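You operate a simulated robot arm through the tools that you are given. There is no shell and no other tool. Be economical: measure what you need, move in short steps, check, and stop when the job is done.

You are at the controls of a simulated robot arm. One attempt, no reset.

Task
Set the piano by the green lesson card, then play the recording back.
Fine: the card's voice and volume; hear it to the end, then switch off.

Only the result counts: the job must be done as asked and must still hold three seconds after the hand-in. Knocking over, shifting, dropping, spilling or breaking anything else fails it.

Robot
A 6-joint arm with a two-finger parallel gripper, fixed in place. Base frame: the origin is at the foot of the arm, x ahead of it, y to its left, z up. Units: mm, rad, N and s.
Its first joint turns from -2.897 to 2.897 rad. Payload 3.91 kg.
The tool frame sits at the grasp point between the pads (the TCP): z along the fingers, y along the line on which they close. The tips reach 30 mm beyond it. Largest opening 110 mm; finger width 20, thickness 10; the body of the gripper, 48 by 112 mm, starts 55 mm behind the TCP.
Orientation is that of the tool frame in the base frame, as [roll, pitch, yaw] about the fixed x, y, z axes, in that order (R = Rz(yaw) Ry(pitch) Rx(roll)). With the fingers straight down and closing along the base's y, the tool's x points along the base's -x, its y along +y and its z along -z.

Tools
- The arm moves only by the tool arm_command. Its argument "moves" is a list of rows, each a list of 3 entries, a list of its own where there are three numbers: the shift along the base's x, y, z in mm, then the turn, a rotation vector about the base's x, y, z in rad, then the opening, from 0 (shut) to 1 (fully open). In form: [[[dx, dy, dz], [wx, wy, wz], grip], ...]. A call has 1 to 10 rows; each row shifts and turns the commanded pose from where the row before left it. A row lasts 0.2 s, in which the tool goes at most 50 mm and 0.15 rad; a call with a longer step from one row to the next is refused whole, and so is a gripper value outside its range. A pose out of reach is approached as far as the arm can. The call stops where the force on the tool passes 40 N (or 10 N more than at its start, if that is more) or the arm is blocked; 0.2 s more then pass. The fingers move at their own pace (about 45 mm/s each) and stop on an object; they squeeze with about 36 N. The grip force told is the motor's: it shows also when the fingers shut on nothing. Time passes only in rows, and 0.2 s behind the last, so rows that do not move let the fingers close. It gives the time, the measured TCP pose, the force on the tool (base axes), the opening and the grip force at its end, in the units of the frame above (readings bear some noise).
- Cameras (640 x 400 px; columns grow to the right, rows downward): "scene" is fixed at [399.5, -499.5, 1487]; the picture's right is [0.99, -0.12, 0.00], its down [-0.08, -0.65, -0.75] and it looks along [0.09, 0.75, -0.66] (base axes); focal length 324 px, centre (320, 200). "wrist" rides on the gripper at [-36, 0, -57] in the tool frame; the picture's right is [0.00, -1.00, 0.00], its down [0.97, 0.00, -0.24] and it looks along [0.24, 0.00, 0.97] (tool axes); focal length 218 px, centre (320, 200). There is no depth. A picture from a camera that has moved, and an enlarged one, comes with that camera's place and axes in the base frame and with its lens.
- grab_frame(camera): a new picture of that camera. No time passes.
- slide_trunk(by): slides the trunk up (or, below 0, down) by that many mm; the arm rides with it, the base frame stays. It gives what a move gives, with no picture.
- zoom(camera, box): a new picture of the part [left, top, right, bottom] of that camera's present view, enlarged. No time passes.
- sign_off(): hands the job in; it is judged then, once.

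Go step by step. Nothing tells you positions but the pictures and the camera data: compare them with the known pose of the tool, close in by small moves and look again before you grip or let go. The budget is 120 turns and 64 pictures, counting those below and the enlarged ones. Unless the task says otherwise, let go and move clear before handing in, and close with one line.

The tools are called by a JSON object that holds its "fn" and its "kwargs". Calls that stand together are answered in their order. arm_command: Moves the arm, as the interface text tells. Its arguments: {"type":"object","properties":{"moves":{"type":"array","items":{"type":"array"}}},"required":["moves"]} The other tools are called the same way: slide_trunk (by) slides the trunk up or down; grab_frame (camera) takes a picture; zoom (camera, box) takes an enlarged picture of a part of a camera's view; sign_off () hands the job in.

At the start:

```text
clock: 0.0
position: [86.6, 435.0, 1013.9]
orientation: [3.141, -0.001, -3.14]
force: [-0.6, 0.1, 0.0]
opening: 109.9
grasp_force: 0.1
trunk travel left (down, up): [-500.0, 110.0]
```

scene: 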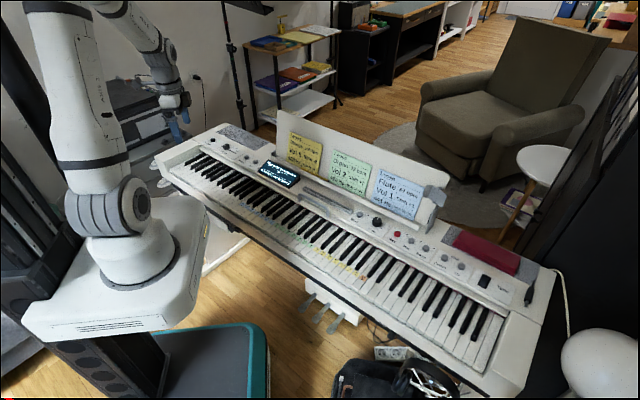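
wrist: 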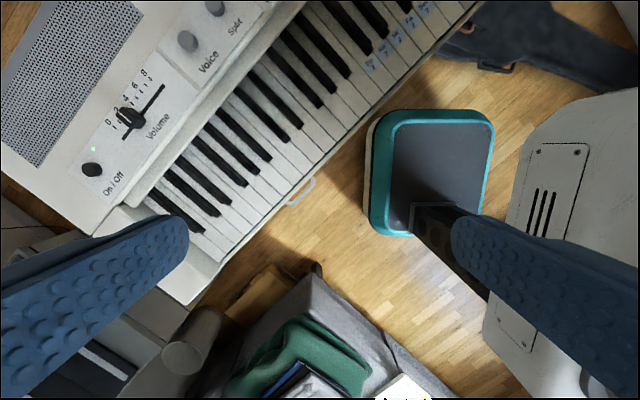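

I see a keyboard piano with three lesson cards, and the controls spread along its panel. I will read the cards and the panel first.

{"fn": "zoom", "kwargs": {"camera": "scene", "box": [250, 110, 450, 235]}}

{"fn": "zoom", "kwargs": {"camera": "scene", "box": [320, 190, 540, 328]}}

{"fn": "zoom", "kwargs": {"camera": "scene", "box": [160, 115, 320, 215]}}

{"fn": "zoom", "kwargs": {"camera": "wrist", "box": [0, 0, 320, 200]}}

```text
3.20 times, centred on (350, 172) of scene
camera zoom: at [399.5, -499.5, 1487.0], right [0.99, -0.12, 0.0], down [-0.08, -0.65, -0.75], along [0.09, 0.75, -0.66], focal length 1037 px, centre (224, 288)
```

zoom: 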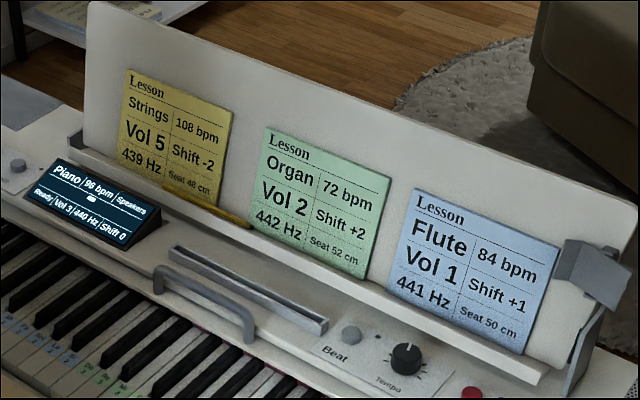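

```text
2.90 times, centred on (430, 259) of scene
camera zoom: at [399.5, -499.5, 1487.0], right [0.99, -0.12, 0.0], down [-0.08, -0.65, -0.75], along [0.09, 0.75, -0.66], focal length 939 px, centre (1, 29)
```

zoom: 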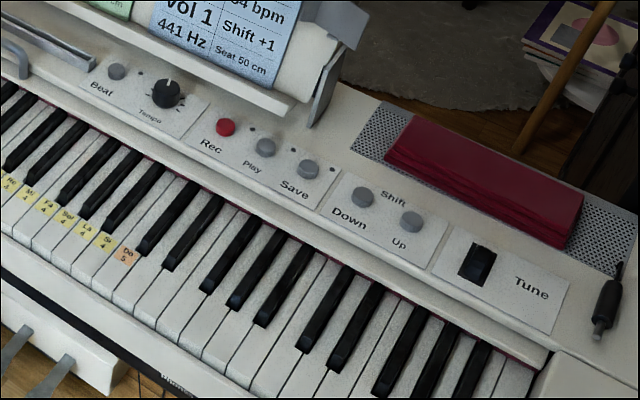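

```text
4.00 times, centred on (240, 165) of scene
camera zoom: at [399.5, -499.5, 1487.0], right [0.99, -0.12, 0.0], down [-0.08, -0.65, -0.75], along [0.09, 0.75, -0.66], focal length 1296 px, centre (640, 340)
```

zoom: 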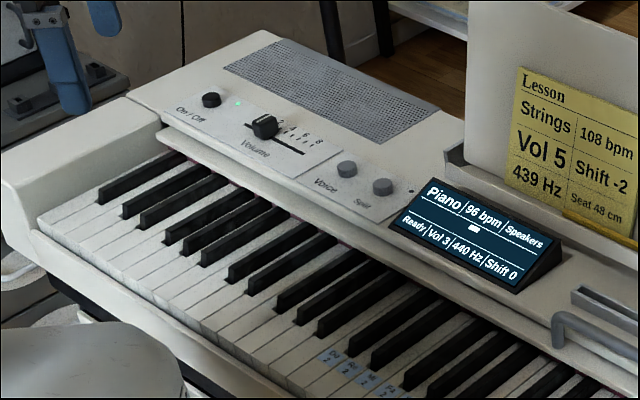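

```text
2.00 times, centred on (160, 100) of wrist
camera zoom: at [124.0, 433.6, 1072.1], right [0.0, -1.0, 0.0], down [-0.97, 0.0, 0.24], along [-0.24, 0.0, -0.97], focal length 436 px, centre (640, 400)
```

zoom: 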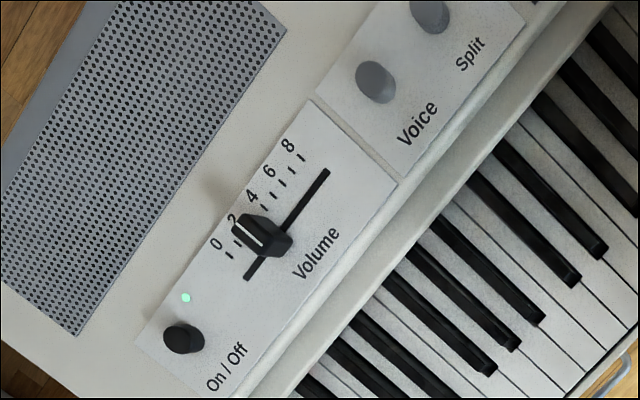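

The green card reads Organ, Vol 2, and the display shows Piano, Vol 3. I take the volume knob to be near (158, 655, 795) and the piano's long axis to run along (0.7, -0.7). I'll move above the left panel, turning 45° so the tool lines up with it.

{"fn": "arm_command", "kwargs": {"moves": [[[11, 30, -10], [0, 0, 0.131], 0.4], [[11, 30, -10], [0, 0, 0.131], 0.4], [[11, 30, -10], [0, 0, 0.131], 0.4], [[11, 30, -10], [0, 0, 0.131], 0.4], [[11, 30, -10], [0, 0, 0.131], 0.4], [[11, 30, -10], [0, 0, 0.131], 0.4]]}}

{"fn": "grab_frame", "kwargs": {"camera": "wrist"}}

```text
clock: 1.4
position: [152.5, 614.8, 954.1]
orientation: [-3.142, -0.001, -2.352]
force: [0.0, 0.0, 0.0]
opening: 44.1
grasp_force: 0.1
trunk travel left (down, up): [-500.0, 110.0]
```

```text
57 pictures are left
camera wrist: at [178.7, 639.7, 1011.9], right [0.71, -0.7, 0.0], down [-0.68, -0.69, 0.24], along [-0.17, -0.17, -0.97], focal length 218 px, centre (320, 200)
```

wrist: 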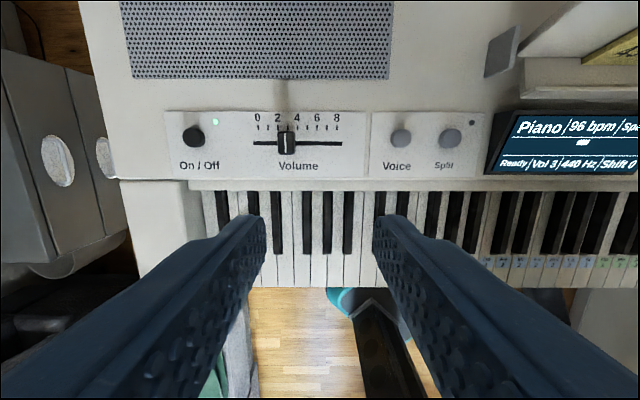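

Now the view is aligned with the panel: volume marks are about 10 mm apart, the knob is near (159, 666), Voice near (240, 591) and On/Off near (96, 734). I'll move above the volume knob and look.

{"fn": "arm_command", "kwargs": {"moves": [[[2, 17, -30], [0, 0, 0], 0.4], [[2, 17, -30], [0, 0, 0], 0.4], [[2, 16, -30], [0, 0, 0], 0.4], [[0, 0, -20], [0, 0, 0], 0.4]]}}

{"fn": "grab_frame", "kwargs": {"camera": "wrist"}}

{"fn": "zoom", "kwargs": {"camera": "scene", "box": [160, 95, 320, 195]}}

```text
clock: 2.4
position: [158.5, 664.8, 845.8]
orientation: [-3.14, 0.0, -2.354]
force: [0.0, 0.3, -0.4]
opening: 43.9
grasp_force: 0.1
trunk travel left (down, up): [-500.0, 110.0]
```

```text
56 pictures are left
camera wrist: at [185.1, 689.2, 902.3], right [0.71, -0.71, 0.0], down [-0.69, -0.69, 0.24], along [-0.17, -0.17, -0.97], focal length 218 px, centre (320, 200)
```

wrist: 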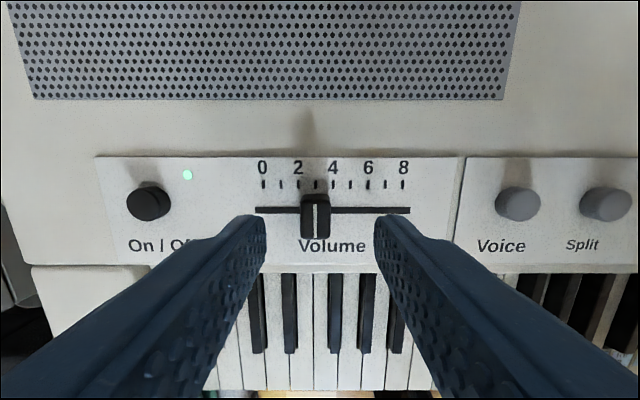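

```text
4.00 times, centred on (240, 145) of scene
camera zoom: at [399.5, -499.5, 1487.0], right [0.99, -0.12, 0.0], down [-0.08, -0.65, -0.75], along [0.09, 0.75, -0.66], focal length 1296 px, centre (640, 420)
```

zoom: 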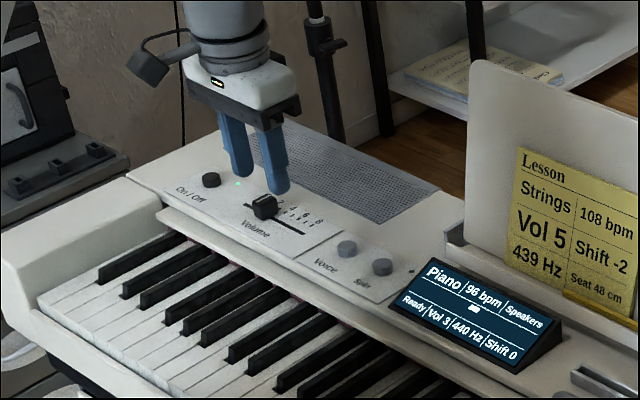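

The knob top is near (160.5, 667.5, 790), centred between the fingers. I'll go down around it in small steps.

{"fn": "arm_command", "kwargs": {"moves": [[[2, 2.5, -12], [0, 0, 0], 0.4], [[0, 0, -8], [0, 0, 0], 0.4], [[0, 0, -6], [0, 0, 0], 0.4], [[0, 0, -5], [0, 0, 0], 0.4]]}}

{"fn": "grab_frame", "kwargs": {"camera": "wrist"}}

{"fn": "zoom", "kwargs": {"camera": "scene", "box": [200, 120, 280, 170]}}

```text
clock: 3.4
position: [161.1, 666.1, 812.8]
orientation: [3.14, 0.0, -2.355]
force: [-0.3, 0.1, -0.3]
opening: 43.9
grasp_force: 0.1
trunk travel left (down, up): [-500.0, 110.0]
```

```text
54 pictures are left
camera wrist: at [187.7, 691.5, 870.9], right [0.71, -0.71, 0.0], down [-0.69, -0.69, 0.24], along [-0.17, -0.17, -0.97], focal length 218 px, centre (320, 200)
```

wrist: 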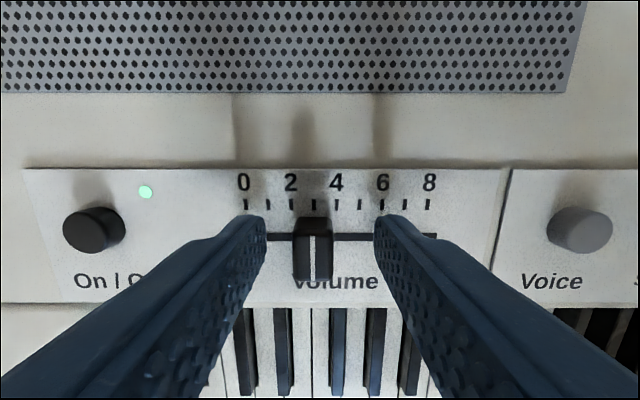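

```text
8.00 times, centred on (240, 145) of scene
camera zoom: at [399.5, -499.5, 1487.0], right [0.99, -0.12, 0.0], down [-0.08, -0.65, -0.75], along [0.09, 0.75, -0.66], focal length 2592 px, centre (960, 640)
```

zoom: 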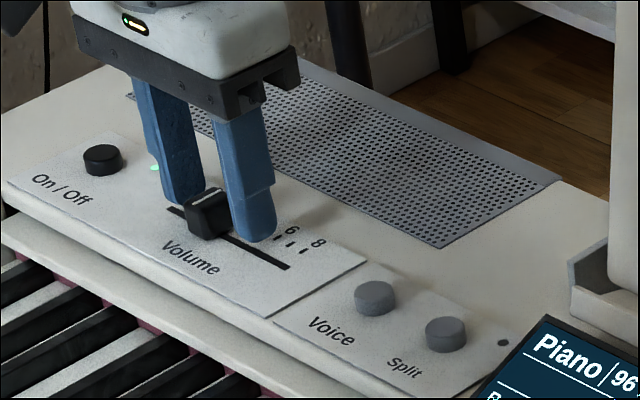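

The fingers straddle the knob just above the panel. I'll close on it.

{"fn": "arm_command", "kwargs": {"moves": [[[0, 0, 0], [0, 0, 0], 0.2], [[0, 0, 0], [0, 0, 0], 0.1], [[0, 0, 0], [0, 0, 0], 0.1]]}}

{"fn": "grab_frame", "kwargs": {"camera": "wrist"}}

```text
clock: 4.2
position: [160.8, 666.0, 814.2]
orientation: [-3.141, -0.001, -2.353]
force: [-0.3, 0.0, -0.4]
opening: 15.8
grasp_force: 42.2
trunk travel left (down, up): [-500.0, 110.0]
```

```text
52 pictures are left
camera wrist: at [187.6, 691.5, 870.9], right [0.71, -0.71, 0.0], down [-0.69, -0.69, 0.24], along [-0.17, -0.17, -0.97], focal length 218 px, centre (320, 200)
```

wrist: 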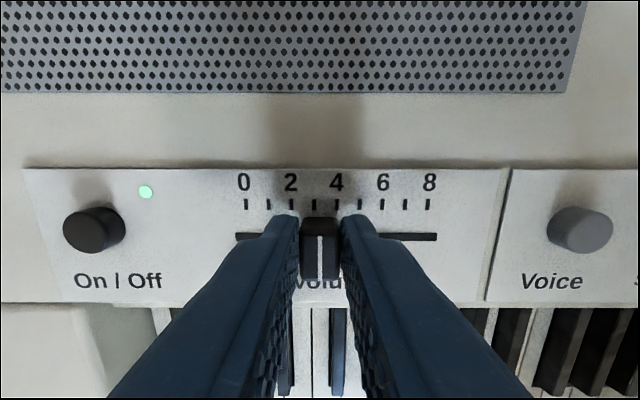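

I hold the knob, now at about 3.3 on the scale. I'll slide it about 12.5 mm left.

{"fn": "arm_command", "kwargs": {"moves": [[[-3, 3, 0], [0, 0, 0], 0.1], [[-3, 3, 0], [0, 0, 0], 0.1], [[-2.8, 2.8, 0], [0, 0, 0], 0.1], [[0, 0, 0], [0, 0, 0], 0.1]]}}

{"fn": "grab_frame", "kwargs": {"camera": "wrist"}}

{"fn": "zoom", "kwargs": {"camera": "scene", "box": [200, 120, 328, 200]}}

```text
clock: 5.2
position: [152.4, 676.2, 813.4]
orientation: [3.141, -0.001, -2.355]
force: [-0.4, -0.5, -2.5]
opening: 15.9
grasp_force: 44.8
trunk travel left (down, up): [-500.0, 110.0]
```

```text
51 pictures are left
camera wrist: at [178.7, 700.3, 870.9], right [0.71, -0.71, 0.0], down [-0.69, -0.69, 0.24], along [-0.17, -0.17, -0.97], focal length 218 px, centre (320, 200)
```

wrist: 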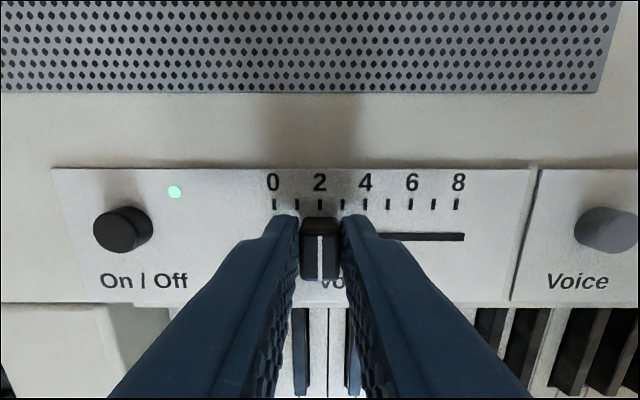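

```text
5.00 times, centred on (264, 160) of scene
camera zoom: at [399.5, -499.5, 1487.0], right [0.99, -0.12, 0.0], down [-0.08, -0.65, -0.75], along [0.09, 0.75, -0.66], focal length 1620 px, centre (600, 400)
```

zoom: 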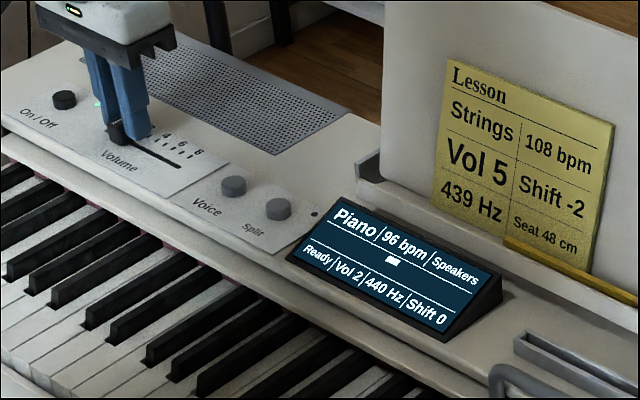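

The display shows Vol 2. I'll release, lift and go above the Voice button with the fingers shut.

{"fn": "arm_command", "kwargs": {"moves": [[[0, 0, 0], [0, 0, 0], 0.35], [[0, 0, 0], [0, 0, 0], 0.35], [[0, 0, 20], [0, 0, 0], 0.35], [[0, 0, 20], [0, 0, 0], 0.0], [[29, -27, 0], [0, 0, 0], 0.0], [[29, -27, 0], [0, 0, 0], 0.0], [[30, -27, 0], [0, 0, 0], 0.0], [[0, 0, -20], [0, 0, 0], 0.0]]}}

{"fn": "grab_frame", "kwargs": {"camera": "wrist"}}

{"fn": "zoom", "kwargs": {"camera": "scene", "box": [200, 120, 328, 200]}}

```text
clock: 7.0
position: [241.3, 594.6, 833.1]
orientation: [-3.141, -0.002, -2.355]
force: [0.4, 0.1, -0.1]
opening: 0.1
grasp_force: 35.9
trunk travel left (down, up): [-500.0, 110.0]
```

```text
49 pictures are left
camera wrist: at [267.1, 619.3, 891.3], right [0.71, -0.71, 0.0], down [-0.69, -0.69, 0.24], along [-0.17, -0.17, -0.97], focal length 218 px, centre (320, 200)
```

wrist: 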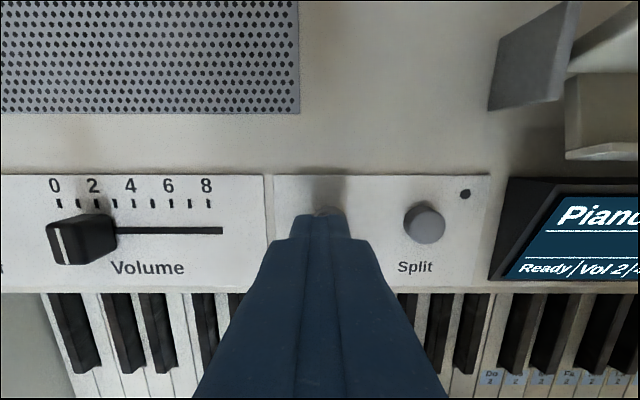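

```text
5.00 times, centred on (264, 160) of scene
camera zoom: at [399.5, -499.5, 1487.0], right [0.99, -0.12, 0.0], down [-0.08, -0.65, -0.75], along [0.09, 0.75, -0.66], focal length 1620 px, centre (600, 400)
```

zoom: 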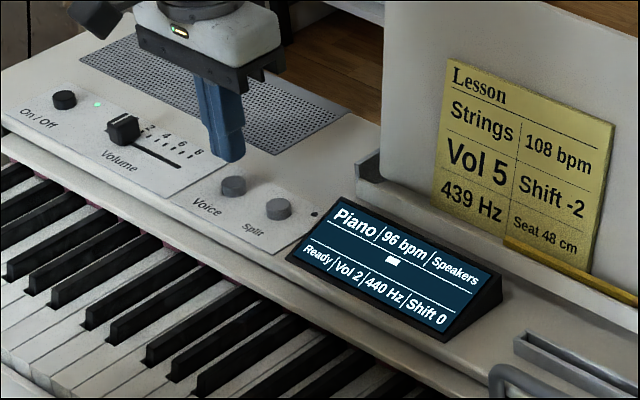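

The finger is right above Voice, tip at about 803. I'll step down gently to find contact.

{"fn": "arm_command", "kwargs": {"moves": [[[1, -2, -4], [0, 0, 0], 0.0], [[0, 0, -3], [0, 0, 0], 0.0], [[0, 0, -2], [0, 0, 0], 0.0], [[0, 0, -2], [0, 0, 0], 0.0]]}}

{"fn": "zoom", "kwargs": {"camera": "scene", "box": [200, 120, 328, 200]}}

```text
clock: 8.0
position: [242.5, 592.0, 821.3]
orientation: [3.141, -0.001, -2.353]
force: [0.2, -0.5, -0.2]
opening: 0.0
grasp_force: 35.6
trunk travel left (down, up): [-500.0, 110.0]
```

```text
5.00 times, centred on (264, 160) of scene
camera zoom: at [399.5, -499.5, 1487.0], right [0.99, -0.12, 0.0], down [-0.08, -0.65, -0.75], along [0.09, 0.75, -0.66], focal length 1620 px, centre (600, 400)
```

zoom: 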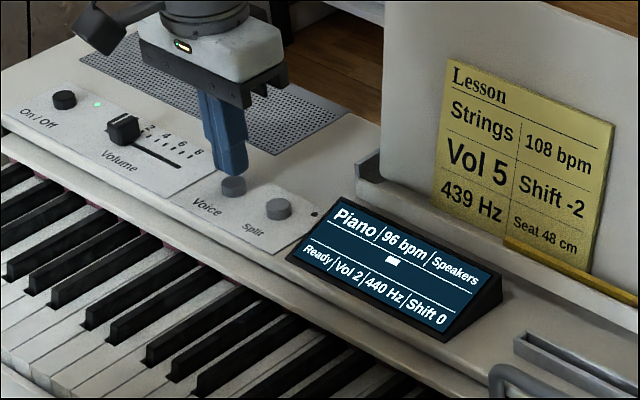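

Almost in contact. I'll press further by small steps, then back up.

{"fn": "arm_command", "kwargs": {"moves": [[[0, 0, -1.5], [0, 0, 0], 0.0], [[0, 0, -1.5], [0, 0, 0], 0.0], [[0, 0, -1.0], [0, 0, 0], 0.0]]}}

{"fn": "zoom", "kwargs": {"camera": "scene", "box": [200, 120, 328, 200]}}

```text
clock: 8.8
position: [242.5, 592.6, 818.2]
orientation: [3.141, -0.001, -2.354]
force: [-0.2, -0.2, 0.2]
opening: 0.0
grasp_force: 35.9
trunk travel left (down, up): [-500.0, 110.0]
```

```text
5.00 times, centred on (264, 160) of scene
camera zoom: at [399.5, -499.5, 1487.0], right [0.99, -0.12, 0.0], down [-0.08, -0.65, -0.75], along [0.09, 0.75, -0.66], focal length 1620 px, centre (600, 400)
```

zoom: 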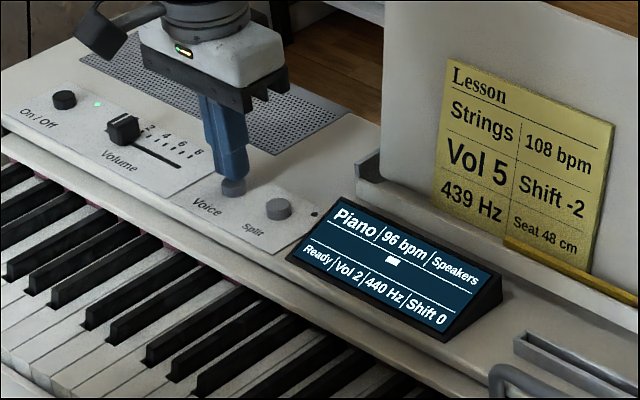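

No contact yet (tip at 788), and the button seems slightly toward the front. I'll shift forward 3 mm and continue down.

{"fn": "arm_command", "kwargs": {"moves": [[[-2, -2, 0], [0, 0, 0], 0.0], [[0, 0, -1.5], [0, 0, 0], 0.0], [[0, 0, -1.5], [0, 0, 0], 0.0]]}}

{"fn": "zoom", "kwargs": {"camera": "scene", "box": [200, 120, 328, 200]}}

```text
clock: 9.6
position: [239.2, 591.3, 815.6]
orientation: [-3.141, -0.002, -2.355]
force: [-0.5, 0.4, 1.0]
opening: 0.0
grasp_force: 36.0
trunk travel left (down, up): [-500.0, 110.0]
```

```text
5.00 times, centred on (264, 160) of scene
camera zoom: at [399.5, -499.5, 1487.0], right [0.99, -0.12, 0.0], down [-0.08, -0.65, -0.75], along [0.09, 0.75, -0.66], focal length 1620 px, centre (600, 400)
```

zoom: 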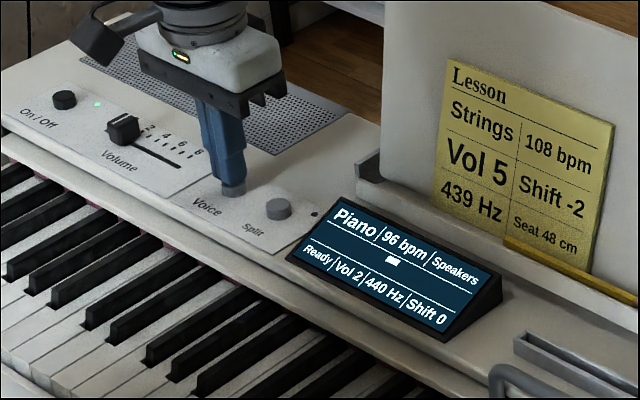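

Contact seems to start at tip ≈ 785.5. Pressing a bit further.

{"fn": "arm_command", "kwargs": {"moves": [[[0, 0, -1], [0, 0, 0], 0.0], [[0, 0, -1], [0, 0, 0], 0.0]]}}

{"fn": "zoom", "kwargs": {"camera": "scene", "box": [200, 120, 328, 200]}}

```text
clock: 10.2
position: [239.8, 591.0, 814.9]
orientation: [-3.141, -0.001, -2.354]
force: [-1.2, -0.1, 1.3]
opening: 0.0
grasp_force: 35.9
trunk travel left (down, up): [-500.0, 110.0]
```

```text
5.00 times, centred on (264, 160) of scene
camera zoom: at [399.5, -499.5, 1487.0], right [0.99, -0.12, 0.0], down [-0.08, -0.65, -0.75], along [0.09, 0.75, -0.66], focal length 1620 px, centre (600, 400)
```

zoom: 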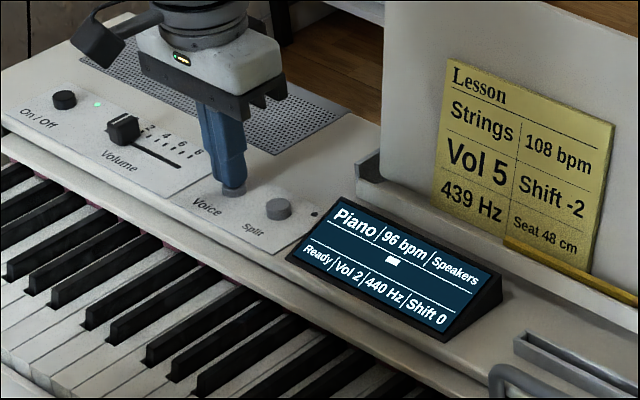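

The button is going down with about 1.3 N. I'll push another millimetre or two, then lift.

{"fn": "arm_command", "kwargs": {"moves": [[[0, 0, -1], [0, 0, 0], 0.0], [[0, 0, -1], [0, 0, 0], 0.0]]}}

{"fn": "zoom", "kwargs": {"camera": "scene", "box": [200, 120, 328, 200]}}

```text
clock: 10.8
position: [238.9, 590.8, 812.5]
orientation: [3.14, 0.001, -2.354]
force: [0.1, -0.8, 3.9]
opening: 0.0
grasp_force: 36.2
trunk travel left (down, up): [-500.0, 110.0]
```

```text
5.00 times, centred on (264, 160) of scene
camera zoom: at [399.5, -499.5, 1487.0], right [0.99, -0.12, 0.0], down [-0.08, -0.65, -0.75], along [0.09, 0.75, -0.66], focal length 1620 px, centre (600, 400)
```

zoom: 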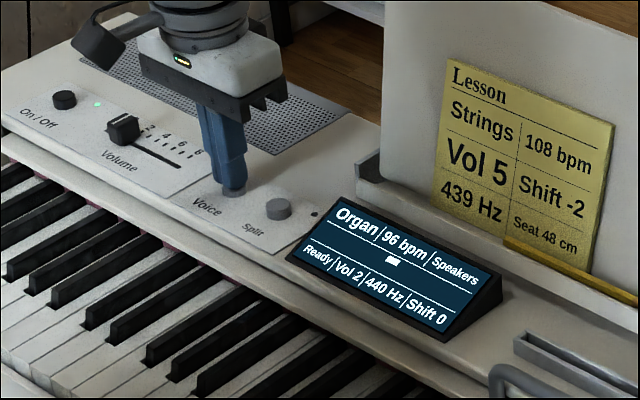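

The display now shows Organ, Vol 2. I'll lift straight up and travel along the front of the piano toward the Play button.

{"fn": "arm_command", "kwargs": {"moves": [[[0, 0, 30], [0, 0, 0], 0.0], [[-10, -10, 45], [0, 0, 0], 0.0], [[-10, -10, 45], [0, 0, 0], 0.0], [[31, -35, 15], [0, 0, 0], 0.0], [[33, -36, 0], [0, 0, 0], 0.0], [[33, -36, 0], [0, 0, 0], 0.0], [[33, -36, 0], [0, 0, 0], 0.0], [[33, -36, 0], [0, 0, 0], 0.0], [[33, -36, 0], [0, 0, 0], 0.0]]}}

{"fn": "arm_command", "kwargs": {"moves": [[[33, -36, 0], [0, 0, 0], 0.0], [[33, -36, 0], [0, 0, 0], 0.0], [[33, -36, 0], [0, 0, 0], 0.0], [[33, -36, 0], [0, 0, 0], 0.0], [[33, -36, 0], [0, 0, 0], 0.0], [[33, -36, 0], [0, 0, 0], 0.0], [[33, -34, 0], [0, 0, 0], 0.0], [[33, -34, 0], [0, 0, 0], 0.0]]}}

{"fn": "grab_frame", "kwargs": {"camera": "wrist"}}

{"fn": "grab_frame", "kwargs": {"camera": "scene"}}

```text
clock: 12.8
position: [415.4, 354.4, 946.8]
orientation: [3.142, 0.0, -2.354]
force: [-0.1, 0.6, 0.7]
opening: 0.0
grasp_force: 35.8
trunk travel left (down, up): [-500.0, 110.0]
```

```text
clock: 14.6
position: [681.3, 70.7, 946.2]
orientation: [-3.141, 0.0, -2.355]
force: [0.4, 0.8, -1.0]
opening: 0.1
grasp_force: 36.3
trunk travel left (down, up): [-500.0, 110.0]
```

```text
42 pictures are left
camera wrist: at [707.2, 95.5, 1003.8], right [0.71, -0.71, 0.0], down [-0.69, -0.69, 0.24], along [-0.17, -0.17, -0.97], focal length 218 px, centre (320, 200)
```

wrist: 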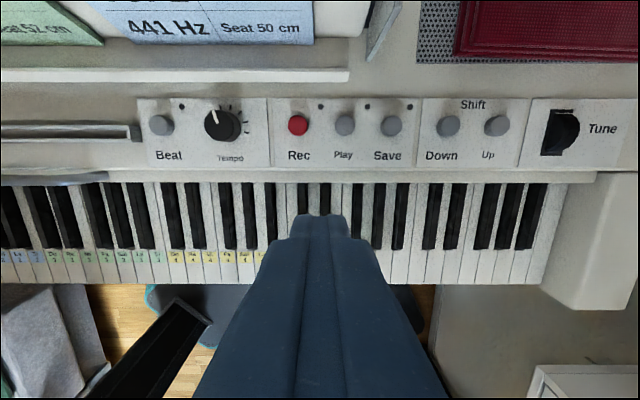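

```text
41 pictures are left
```

scene: 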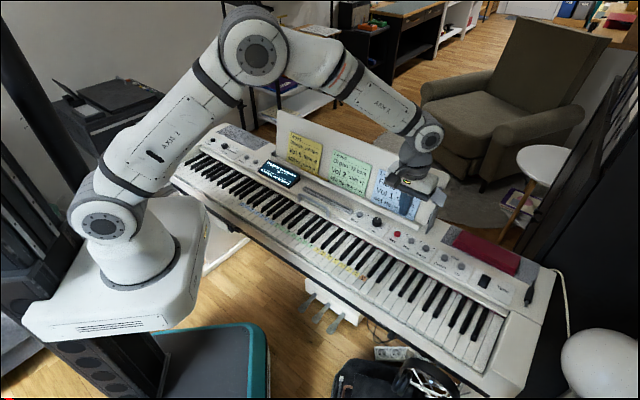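

Play is near (737, 92). Before descending I check how close the music stand is on the back side.

{"fn": "zoom", "kwargs": {"camera": "scene", "box": [360, 150, 488, 270]}}

{"fn": "zoom", "kwargs": {"camera": "wrist", "box": [220, 0, 480, 180]}}

```text
3.33 times, centred on (424, 210) of scene
camera zoom: at [399.5, -499.5, 1487.0], right [0.99, -0.12, 0.0], down [-0.08, -0.65, -0.75], along [0.09, 0.75, -0.66], focal length 1080 px, centre (-27, 167)
```

zoom: 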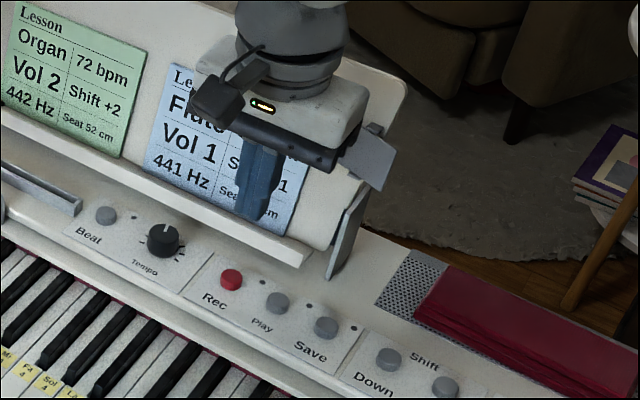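

```text
2.22 times, centred on (350, 90) of wrist
camera zoom: at [707.2, 95.5, 1003.8], right [0.71, -0.71, 0.0], down [-0.69, -0.69, 0.24], along [-0.17, -0.17, -0.97], focal length 485 px, centre (253, 444)
```

zoom: 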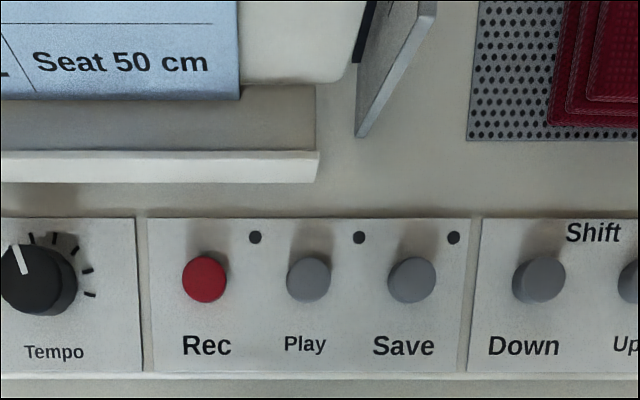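

The stand's ledge and side plate are about 50 mm behind the button row, so I'll tilt the tool 0.25 rad to lean away from them. Then I'll go above Play.

{"fn": "arm_command", "kwargs": {"moves": [[[0, 0, -15], [0.0885, -0.0885, 0], 0.0], [[0, 0, -15], [0.0885, -0.0885, 0], 0.0], [[19, 7.5, -15], [0, 0, 0], 0.0], [[19, 7.5, -15], [0, 0, 0], 0.0], [[18.5, 7, -15], [0, 0, 0], 0.0], [[0, 0, -15], [0, 0, 0], 0.0]]}}

{"fn": "grab_frame", "kwargs": {"camera": "wrist"}}

{"fn": "zoom", "kwargs": {"camera": "scene", "box": [360, 150, 488, 270]}}

```text
clock: 16.0
position: [736.4, 93.0, 855.4]
orientation: [-3.141, 0.25, -2.356]
force: [-0.3, 0.1, -0.6]
opening: 0.1
grasp_force: 36.3
trunk travel left (down, up): [-500.0, 110.0]
```

```text
38 pictures are left
camera wrist: at [752.1, 107.5, 920.4], right [0.71, -0.71, 0.0], down [-0.71, -0.71, -0.01], along [0.0, 0.01, -1.0], focal length 218 px, centre (320, 200)
```

wrist: 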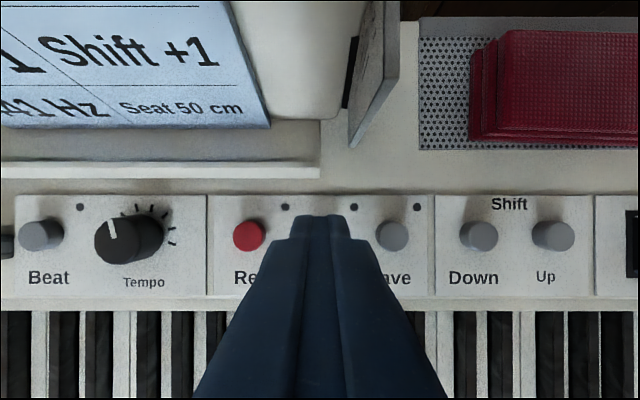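

```text
3.33 times, centred on (424, 210) of scene
camera zoom: at [399.5, -499.5, 1487.0], right [0.99, -0.12, 0.0], down [-0.08, -0.65, -0.75], along [0.09, 0.75, -0.66], focal length 1080 px, centre (-27, 167)
```

zoom: 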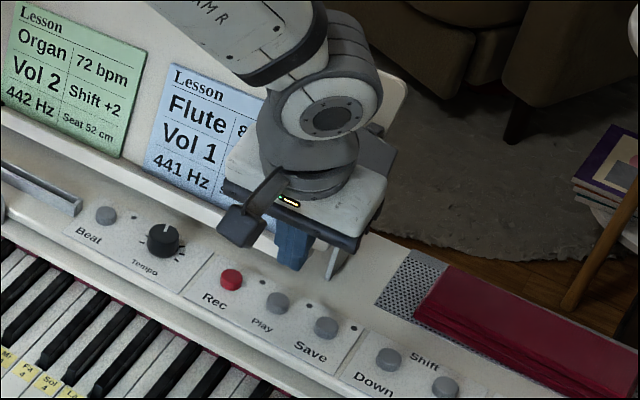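

Rec and Save straddle the finger symmetrically; Play is at (736.8, 92.2), right under the tip. I'll descend to just above contact.

{"fn": "arm_command", "kwargs": {"moves": [[[0.4, -0.8, -10], [0, 0, 0], 0.0], [[0, 0, -10], [0, 0, 0], 0.0], [[0, 0, -8], [0, 0, 0], 0.0], [[0, 0, -6], [0, 0, 0], 0.0]]}}

{"fn": "zoom", "kwargs": {"camera": "scene", "box": [360, 180, 456, 270]}}

```text
clock: 17.0
position: [737.1, 92.9, 821.1]
orientation: [-3.141, 0.248, -2.353]
force: [-0.3, -0.6, 0.1]
opening: 0.0
grasp_force: 36.6
trunk travel left (down, up): [-500.0, 110.0]
```

```text
4.44 times, centred on (408, 225) of scene
camera zoom: at [399.5, -499.5, 1487.0], right [0.99, -0.12, 0.0], down [-0.08, -0.65, -0.75], along [0.09, 0.75, -0.66], focal length 1440 px, centre (-71, 89)
```

zoom: 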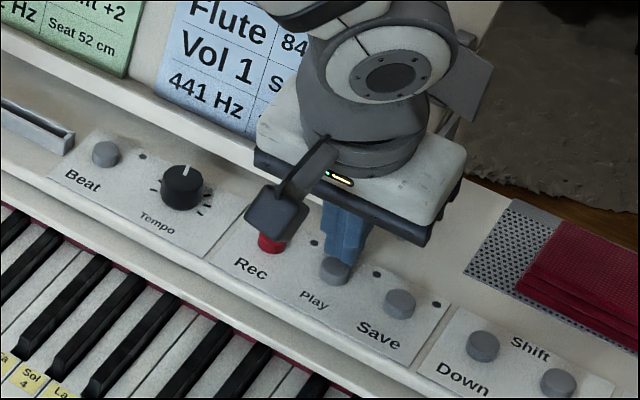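

The tip is right behind the Play button's top. I shift 2 mm toward the front and press stepwise.

{"fn": "arm_command", "kwargs": {"moves": [[[-1.5, -1.5, -2], [0, 0, 0], 0.0], [[0, 0, -2], [0, 0, 0], 0.0], [[0, 0, -1.5], [0, 0, 0], 0.0], [[0, 0, -1], [0, 0, 0], 0.0]]}}

{"fn": "zoom", "kwargs": {"camera": "scene", "box": [240, 150, 460, 288]}}

```text
clock: 18.0
position: [734.5, 91.1, 815.0]
orientation: [-3.14, 0.25, -2.357]
force: [0.0, -1.0, 1.3]
opening: 0.1
grasp_force: 35.5
trunk travel left (down, up): [-500.0, 110.0]
```

```text
2.90 times, centred on (350, 219) of scene
camera zoom: at [399.5, -499.5, 1487.0], right [0.99, -0.12, 0.0], down [-0.08, -0.65, -0.75], along [0.09, 0.75, -0.66], focal length 939 px, centre (233, 145)
```

zoom: 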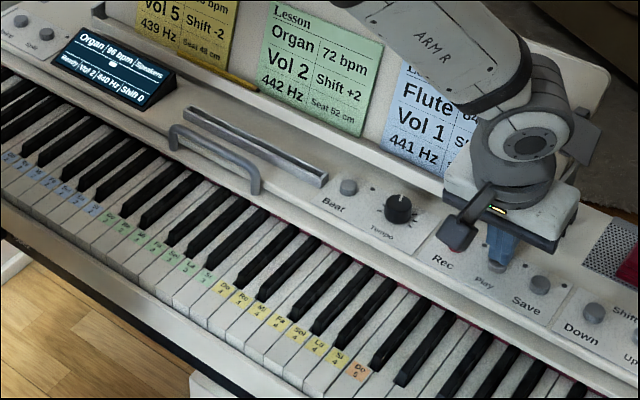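

Contact at about 1.3 N; the display still says Ready. Pressing 2 mm more.

{"fn": "arm_command", "kwargs": {"moves": [[[0, 0, -1], [0, 0, 0], 0.0], [[0, 0, -1], [0, 0, 0], 0.0]]}}

{"fn": "zoom", "kwargs": {"camera": "scene", "box": [250, 150, 314, 190]}}

```text
clock: 18.6
position: [735.6, 90.5, 814.1]
orientation: [3.14, 0.25, -2.354]
force: [0.6, 0.9, 2.4]
opening: 0.0
grasp_force: 36.1
trunk travel left (down, up): [-500.0, 110.0]
```

```text
10.00 times, centred on (282, 170) of scene
camera zoom: at [399.5, -499.5, 1487.0], right [0.99, -0.12, 0.0], down [-0.08, -0.65, -0.75], along [0.09, 0.75, -0.66], focal length 3239 px, centre (700, 500)
```

zoom: 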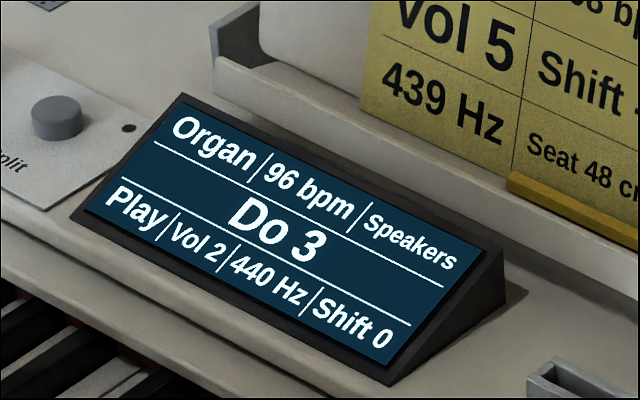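

It is playing (Do 3). I'll lift off and untilt while it plays, heading back along the front of the piano.

{"fn": "arm_command", "kwargs": {"moves": [[[0, 0, 15], [0, 0, 0], 0.0], [[0, 0, 35], [0, 0, 0], 0.0], [[-20, -10, 40], [0, 0, 0], 0.0], [[-25, -10, 40], [0, 0, 0], 0.0], [[-10, -5, 10], [-0.0885, 0.0885, 0], 0.0], [[0, 0, 0], [-0.0885, 0.0885, 0], 0.0]]}}

{"fn": "zoom", "kwargs": {"camera": "scene", "box": [250, 150, 314, 190]}}

```text
clock: 20.0
position: [680.7, 65.1, 953.1]
orientation: [3.141, -0.002, -2.354]
force: [-0.5, -0.2, 0.1]
opening: 0.0
grasp_force: 36.0
trunk travel left (down, up): [-500.0, 110.0]
```

```text
10.00 times, centred on (282, 170) of scene
camera zoom: at [399.5, -499.5, 1487.0], right [0.99, -0.12, 0.0], down [-0.08, -0.65, -0.75], along [0.09, 0.75, -0.66], focal length 3239 px, centre (700, 500)
```

zoom: 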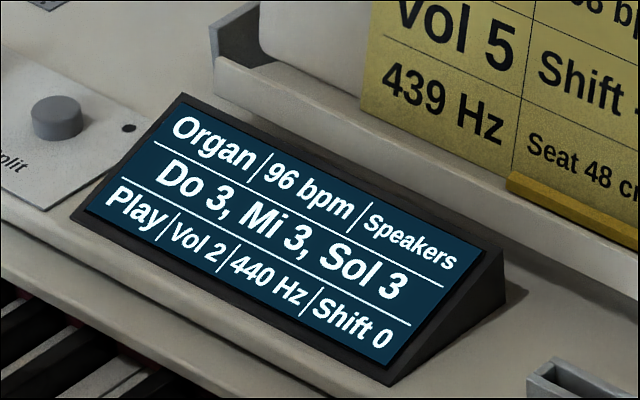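

Playback continues. I'll travel back to the left end, staying high.

{"fn": "arm_command", "kwargs": {"moves": [[[-33, 36, 0], [0, 0, 0], 0.0], [[-33, 36, 0], [0, 0, 0], 0.0], [[-33, 36, 0], [0, 0, 0], 0.0], [[-33, 36, 0], [0, 0, 0], 0.0], [[-33, 36, 0], [0, 0, 0], 0.0], [[-33, 36, 0], [0, 0, 0], 0.0], [[-33, 36, 0], [0, 0, 0], 0.0], [[-33, 36, 0], [0, 0, 0], 0.0], [[-33, 36, 0], [0, 0, 0], 0.0], [[-33, 36, 0], [0, 0, 0], 0.0]]}}

{"fn": "arm_command", "kwargs": {"moves": [[[-33, 36, 0], [0, 0, 0], 0.0], [[-33, 36, 0], [0, 0, 0], 0.0], [[-33, 36, 0], [0, 0, 0], 0.0], [[-33, 36, 0], [0, 0, 0], 0.0], [[-33, 36, 0], [0, 0, 0], 0.0], [[-33, 36, -15], [0, 0, 0], 0.0], [[-33, 36, -15], [0, 0, 0], 0.0], [[-23, 35, -25], [0, 0, 0], 0.0]]}}

{"fn": "zoom", "kwargs": {"camera": "scene", "box": [250, 150, 314, 190]}}

{"fn": "grab_frame", "kwargs": {"camera": "wrist"}}

```text
clock: 22.2
position: [349.6, 428.5, 953.9]
orientation: [3.14, -0.001, -2.356]
force: [-0.3, 0.4, 0.5]
opening: 0.0
grasp_force: 35.5
trunk travel left (down, up): [-500.0, 110.0]
```

```text
refused: row 6 steps farther than a row can; nothing moved
```

```text
10.00 times, centred on (282, 170) of scene
camera zoom: at [399.5, -499.5, 1487.0], right [0.99, -0.12, 0.0], down [-0.08, -0.65, -0.75], along [0.09, 0.75, -0.66], focal length 3239 px, centre (700, 500)
```

zoom: 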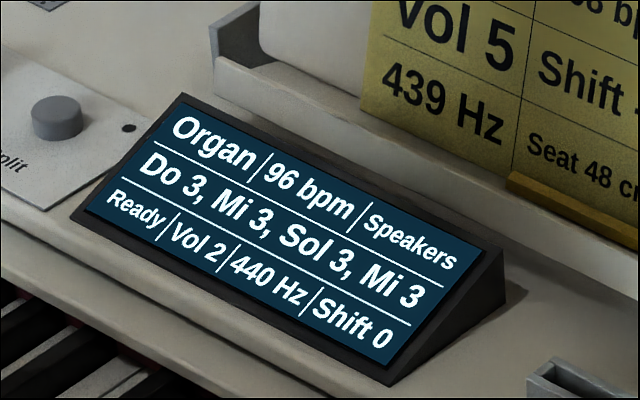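

```text
31 pictures are left
camera wrist: at [375.5, 452.7, 1010.9], right [0.71, -0.71, 0.0], down [-0.69, -0.69, 0.24], along [-0.17, -0.17, -0.97], focal length 218 px, centre (320, 200)
```

wrist: 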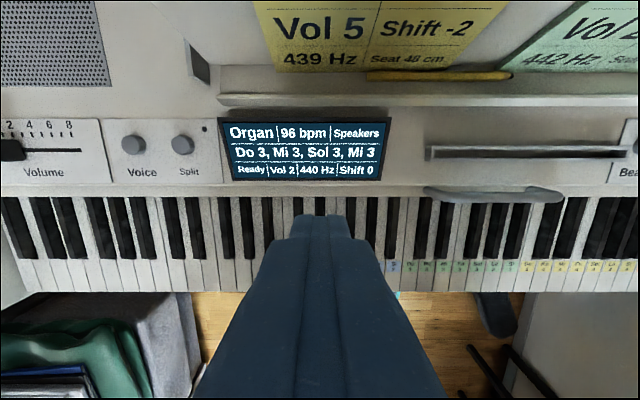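

The playback has ended: four notes, and the status is back to Ready. I'll go on to On/Off.

{"fn": "arm_command", "kwargs": {"moves": [[[-33, 36, 0], [0, 0, 0], 0.0], [[-33, 36, 0], [0, 0, 0], 0.0], [[-33, 36, 0], [0, 0, 0], 0.0], [[-33, 36, 0], [0, 0, 0], 0.0], [[-33, 36, 0], [0, 0, 0], 0.0], [[-33, 36, 0], [0, 0, 0], 0.0], [[-33, 36, 0], [0, 0, 0], 0.0], [[-12, 30, -25], [0, 0, 0], 0.0], [[0, 0, -45], [0, 0, 0], 0.0]]}}

{"fn": "grab_frame", "kwargs": {"camera": "wrist"}}

```text
clock: 24.2
position: [107.2, 707.8, 883.1]
orientation: [-3.141, -0.001, -2.356]
force: [0.2, 0.0, -0.1]
opening: 0.1
grasp_force: 36.2
trunk travel left (down, up): [-500.0, 110.0]
```

```text
30 pictures are left
camera wrist: at [133.6, 732.7, 941.4], right [0.71, -0.71, 0.0], down [-0.69, -0.69, 0.24], along [-0.17, -0.17, -0.97], focal length 218 px, centre (320, 200)
```

wrist: 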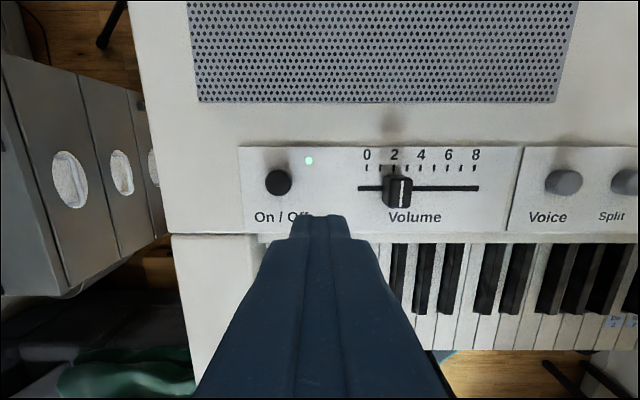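

On/Off is near (94, 735). Moving above it and down to just above contact.

{"fn": "arm_command", "kwargs": {"moves": [[[-7, 14, -15], [0, 0, 0], 0.0], [[-6, 13, -15], [0, 0, 0], 0.0], [[0, 0, -15], [0, 0, 0], 0.0], [[0, 0, -13], [0, 0, 0], 0.0], [[0, 0, -4], [0, 0, 0], 0.0]]}}

{"fn": "zoom", "kwargs": {"camera": "scene", "box": [180, 110, 276, 170]}}

{"fn": "grab_frame", "kwargs": {"camera": "wrist"}}

```text
clock: 25.4
position: [94.1, 735.4, 822.2]
orientation: [3.141, -0.001, -2.354]
force: [0.5, -0.3, 0.3]
opening: 0.0
grasp_force: 35.7
trunk travel left (down, up): [-500.0, 110.0]
```

```text
6.67 times, centred on (228, 140) of scene
camera zoom: at [399.5, -499.5, 1487.0], right [0.99, -0.12, 0.0], down [-0.08, -0.65, -0.75], along [0.09, 0.75, -0.66], focal length 2160 px, centre (933, 600)
```

zoom: 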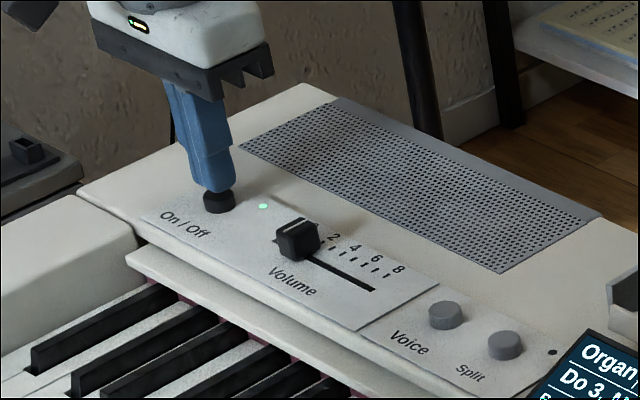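

```text
28 pictures are left
camera wrist: at [119.9, 759.7, 879.5], right [0.71, -0.71, 0.0], down [-0.69, -0.69, 0.24], along [-0.17, -0.17, -0.97], focal length 218 px, centre (320, 200)
```

wrist: 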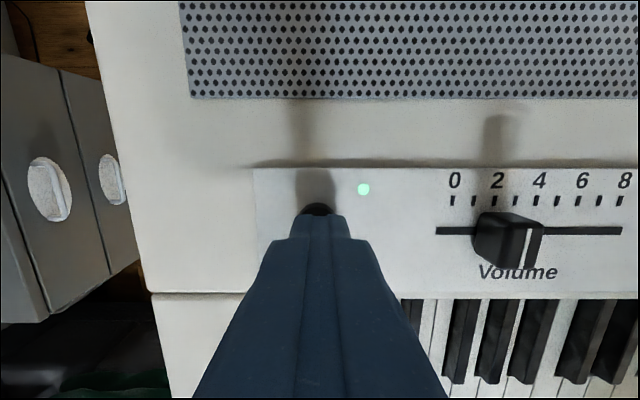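

Aligned over On/Off. Pressing in small steps.

{"fn": "arm_command", "kwargs": {"moves": [[[0, 0, -3], [0, 0, 0], 0.0], [[0, 0, -2], [0, 0, 0], 0.0], [[0, 0, -1.5], [0, 0, 0], 0.0], [[0, 0, -1.5], [0, 0, 0], 0.0], [[0, 0, -1], [0, 0, 0], 0.0]]}}

{"fn": "zoom", "kwargs": {"camera": "scene", "box": [180, 110, 320, 198]}}

```text
clock: 26.6
position: [92.9, 734.4, 813.0]
orientation: [3.141, 0.0, -2.355]
force: [-0.3, -0.7, 2.0]
opening: 0.2
grasp_force: 35.7
trunk travel left (down, up): [-500.0, 110.0]
```

```text
4.55 times, centred on (250, 154) of scene
camera zoom: at [399.5, -499.5, 1487.0], right [0.99, -0.12, 0.0], down [-0.08, -0.65, -0.75], along [0.09, 0.75, -0.66], focal length 1472 px, centre (638, 409)
```

zoom: 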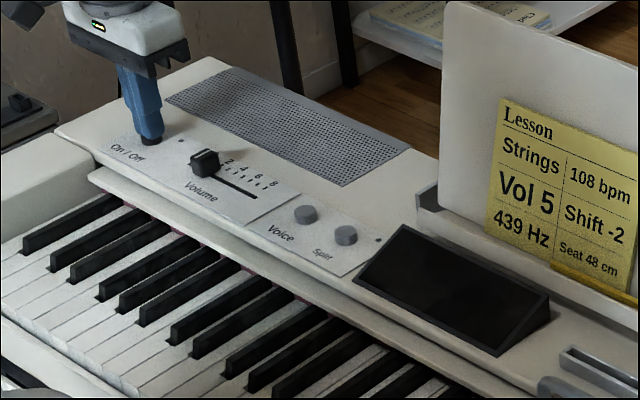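

The piano is off: display dark and LED out. I'll lift clear and check once more.

{"fn": "arm_command", "kwargs": {"moves": [[[0, 0, 15], [0, 0, 0], 0.0], [[0, 0, 40], [0, 0, 0], 0.0], [[0, -20, 40], [0, 0, 0], 0.0], [[0, -20, 30], [0, 0, 0], 0.0], [[0, 0, 0], [0, 0, 0], 0.0]]}}

{"fn": "grab_frame", "kwargs": {"camera": "scene"}}

```text
clock: 27.8
position: [93.5, 694.1, 937.9]
orientation: [3.141, 0.001, -2.355]
force: [-0.2, 0.3, -0.6]
opening: 0.1
grasp_force: 35.7
trunk travel left (down, up): [-500.0, 110.0]
```

```text
26 pictures are left
```

scene: 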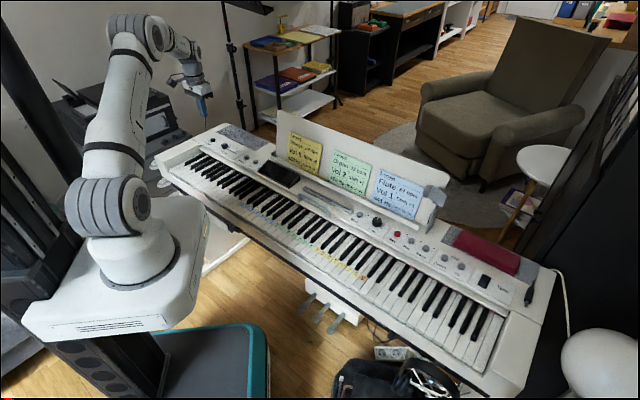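

The piano stays dark, nothing else has moved, and the arm is clear, so I'll hand in.

{"fn": "sign_off", "kwargs": {}}

```text
The job is handed in.
```

I set the piano to the green card's Organ voice at Vol 2, played the recording through to its end, then switched the piano off and handed the job in.
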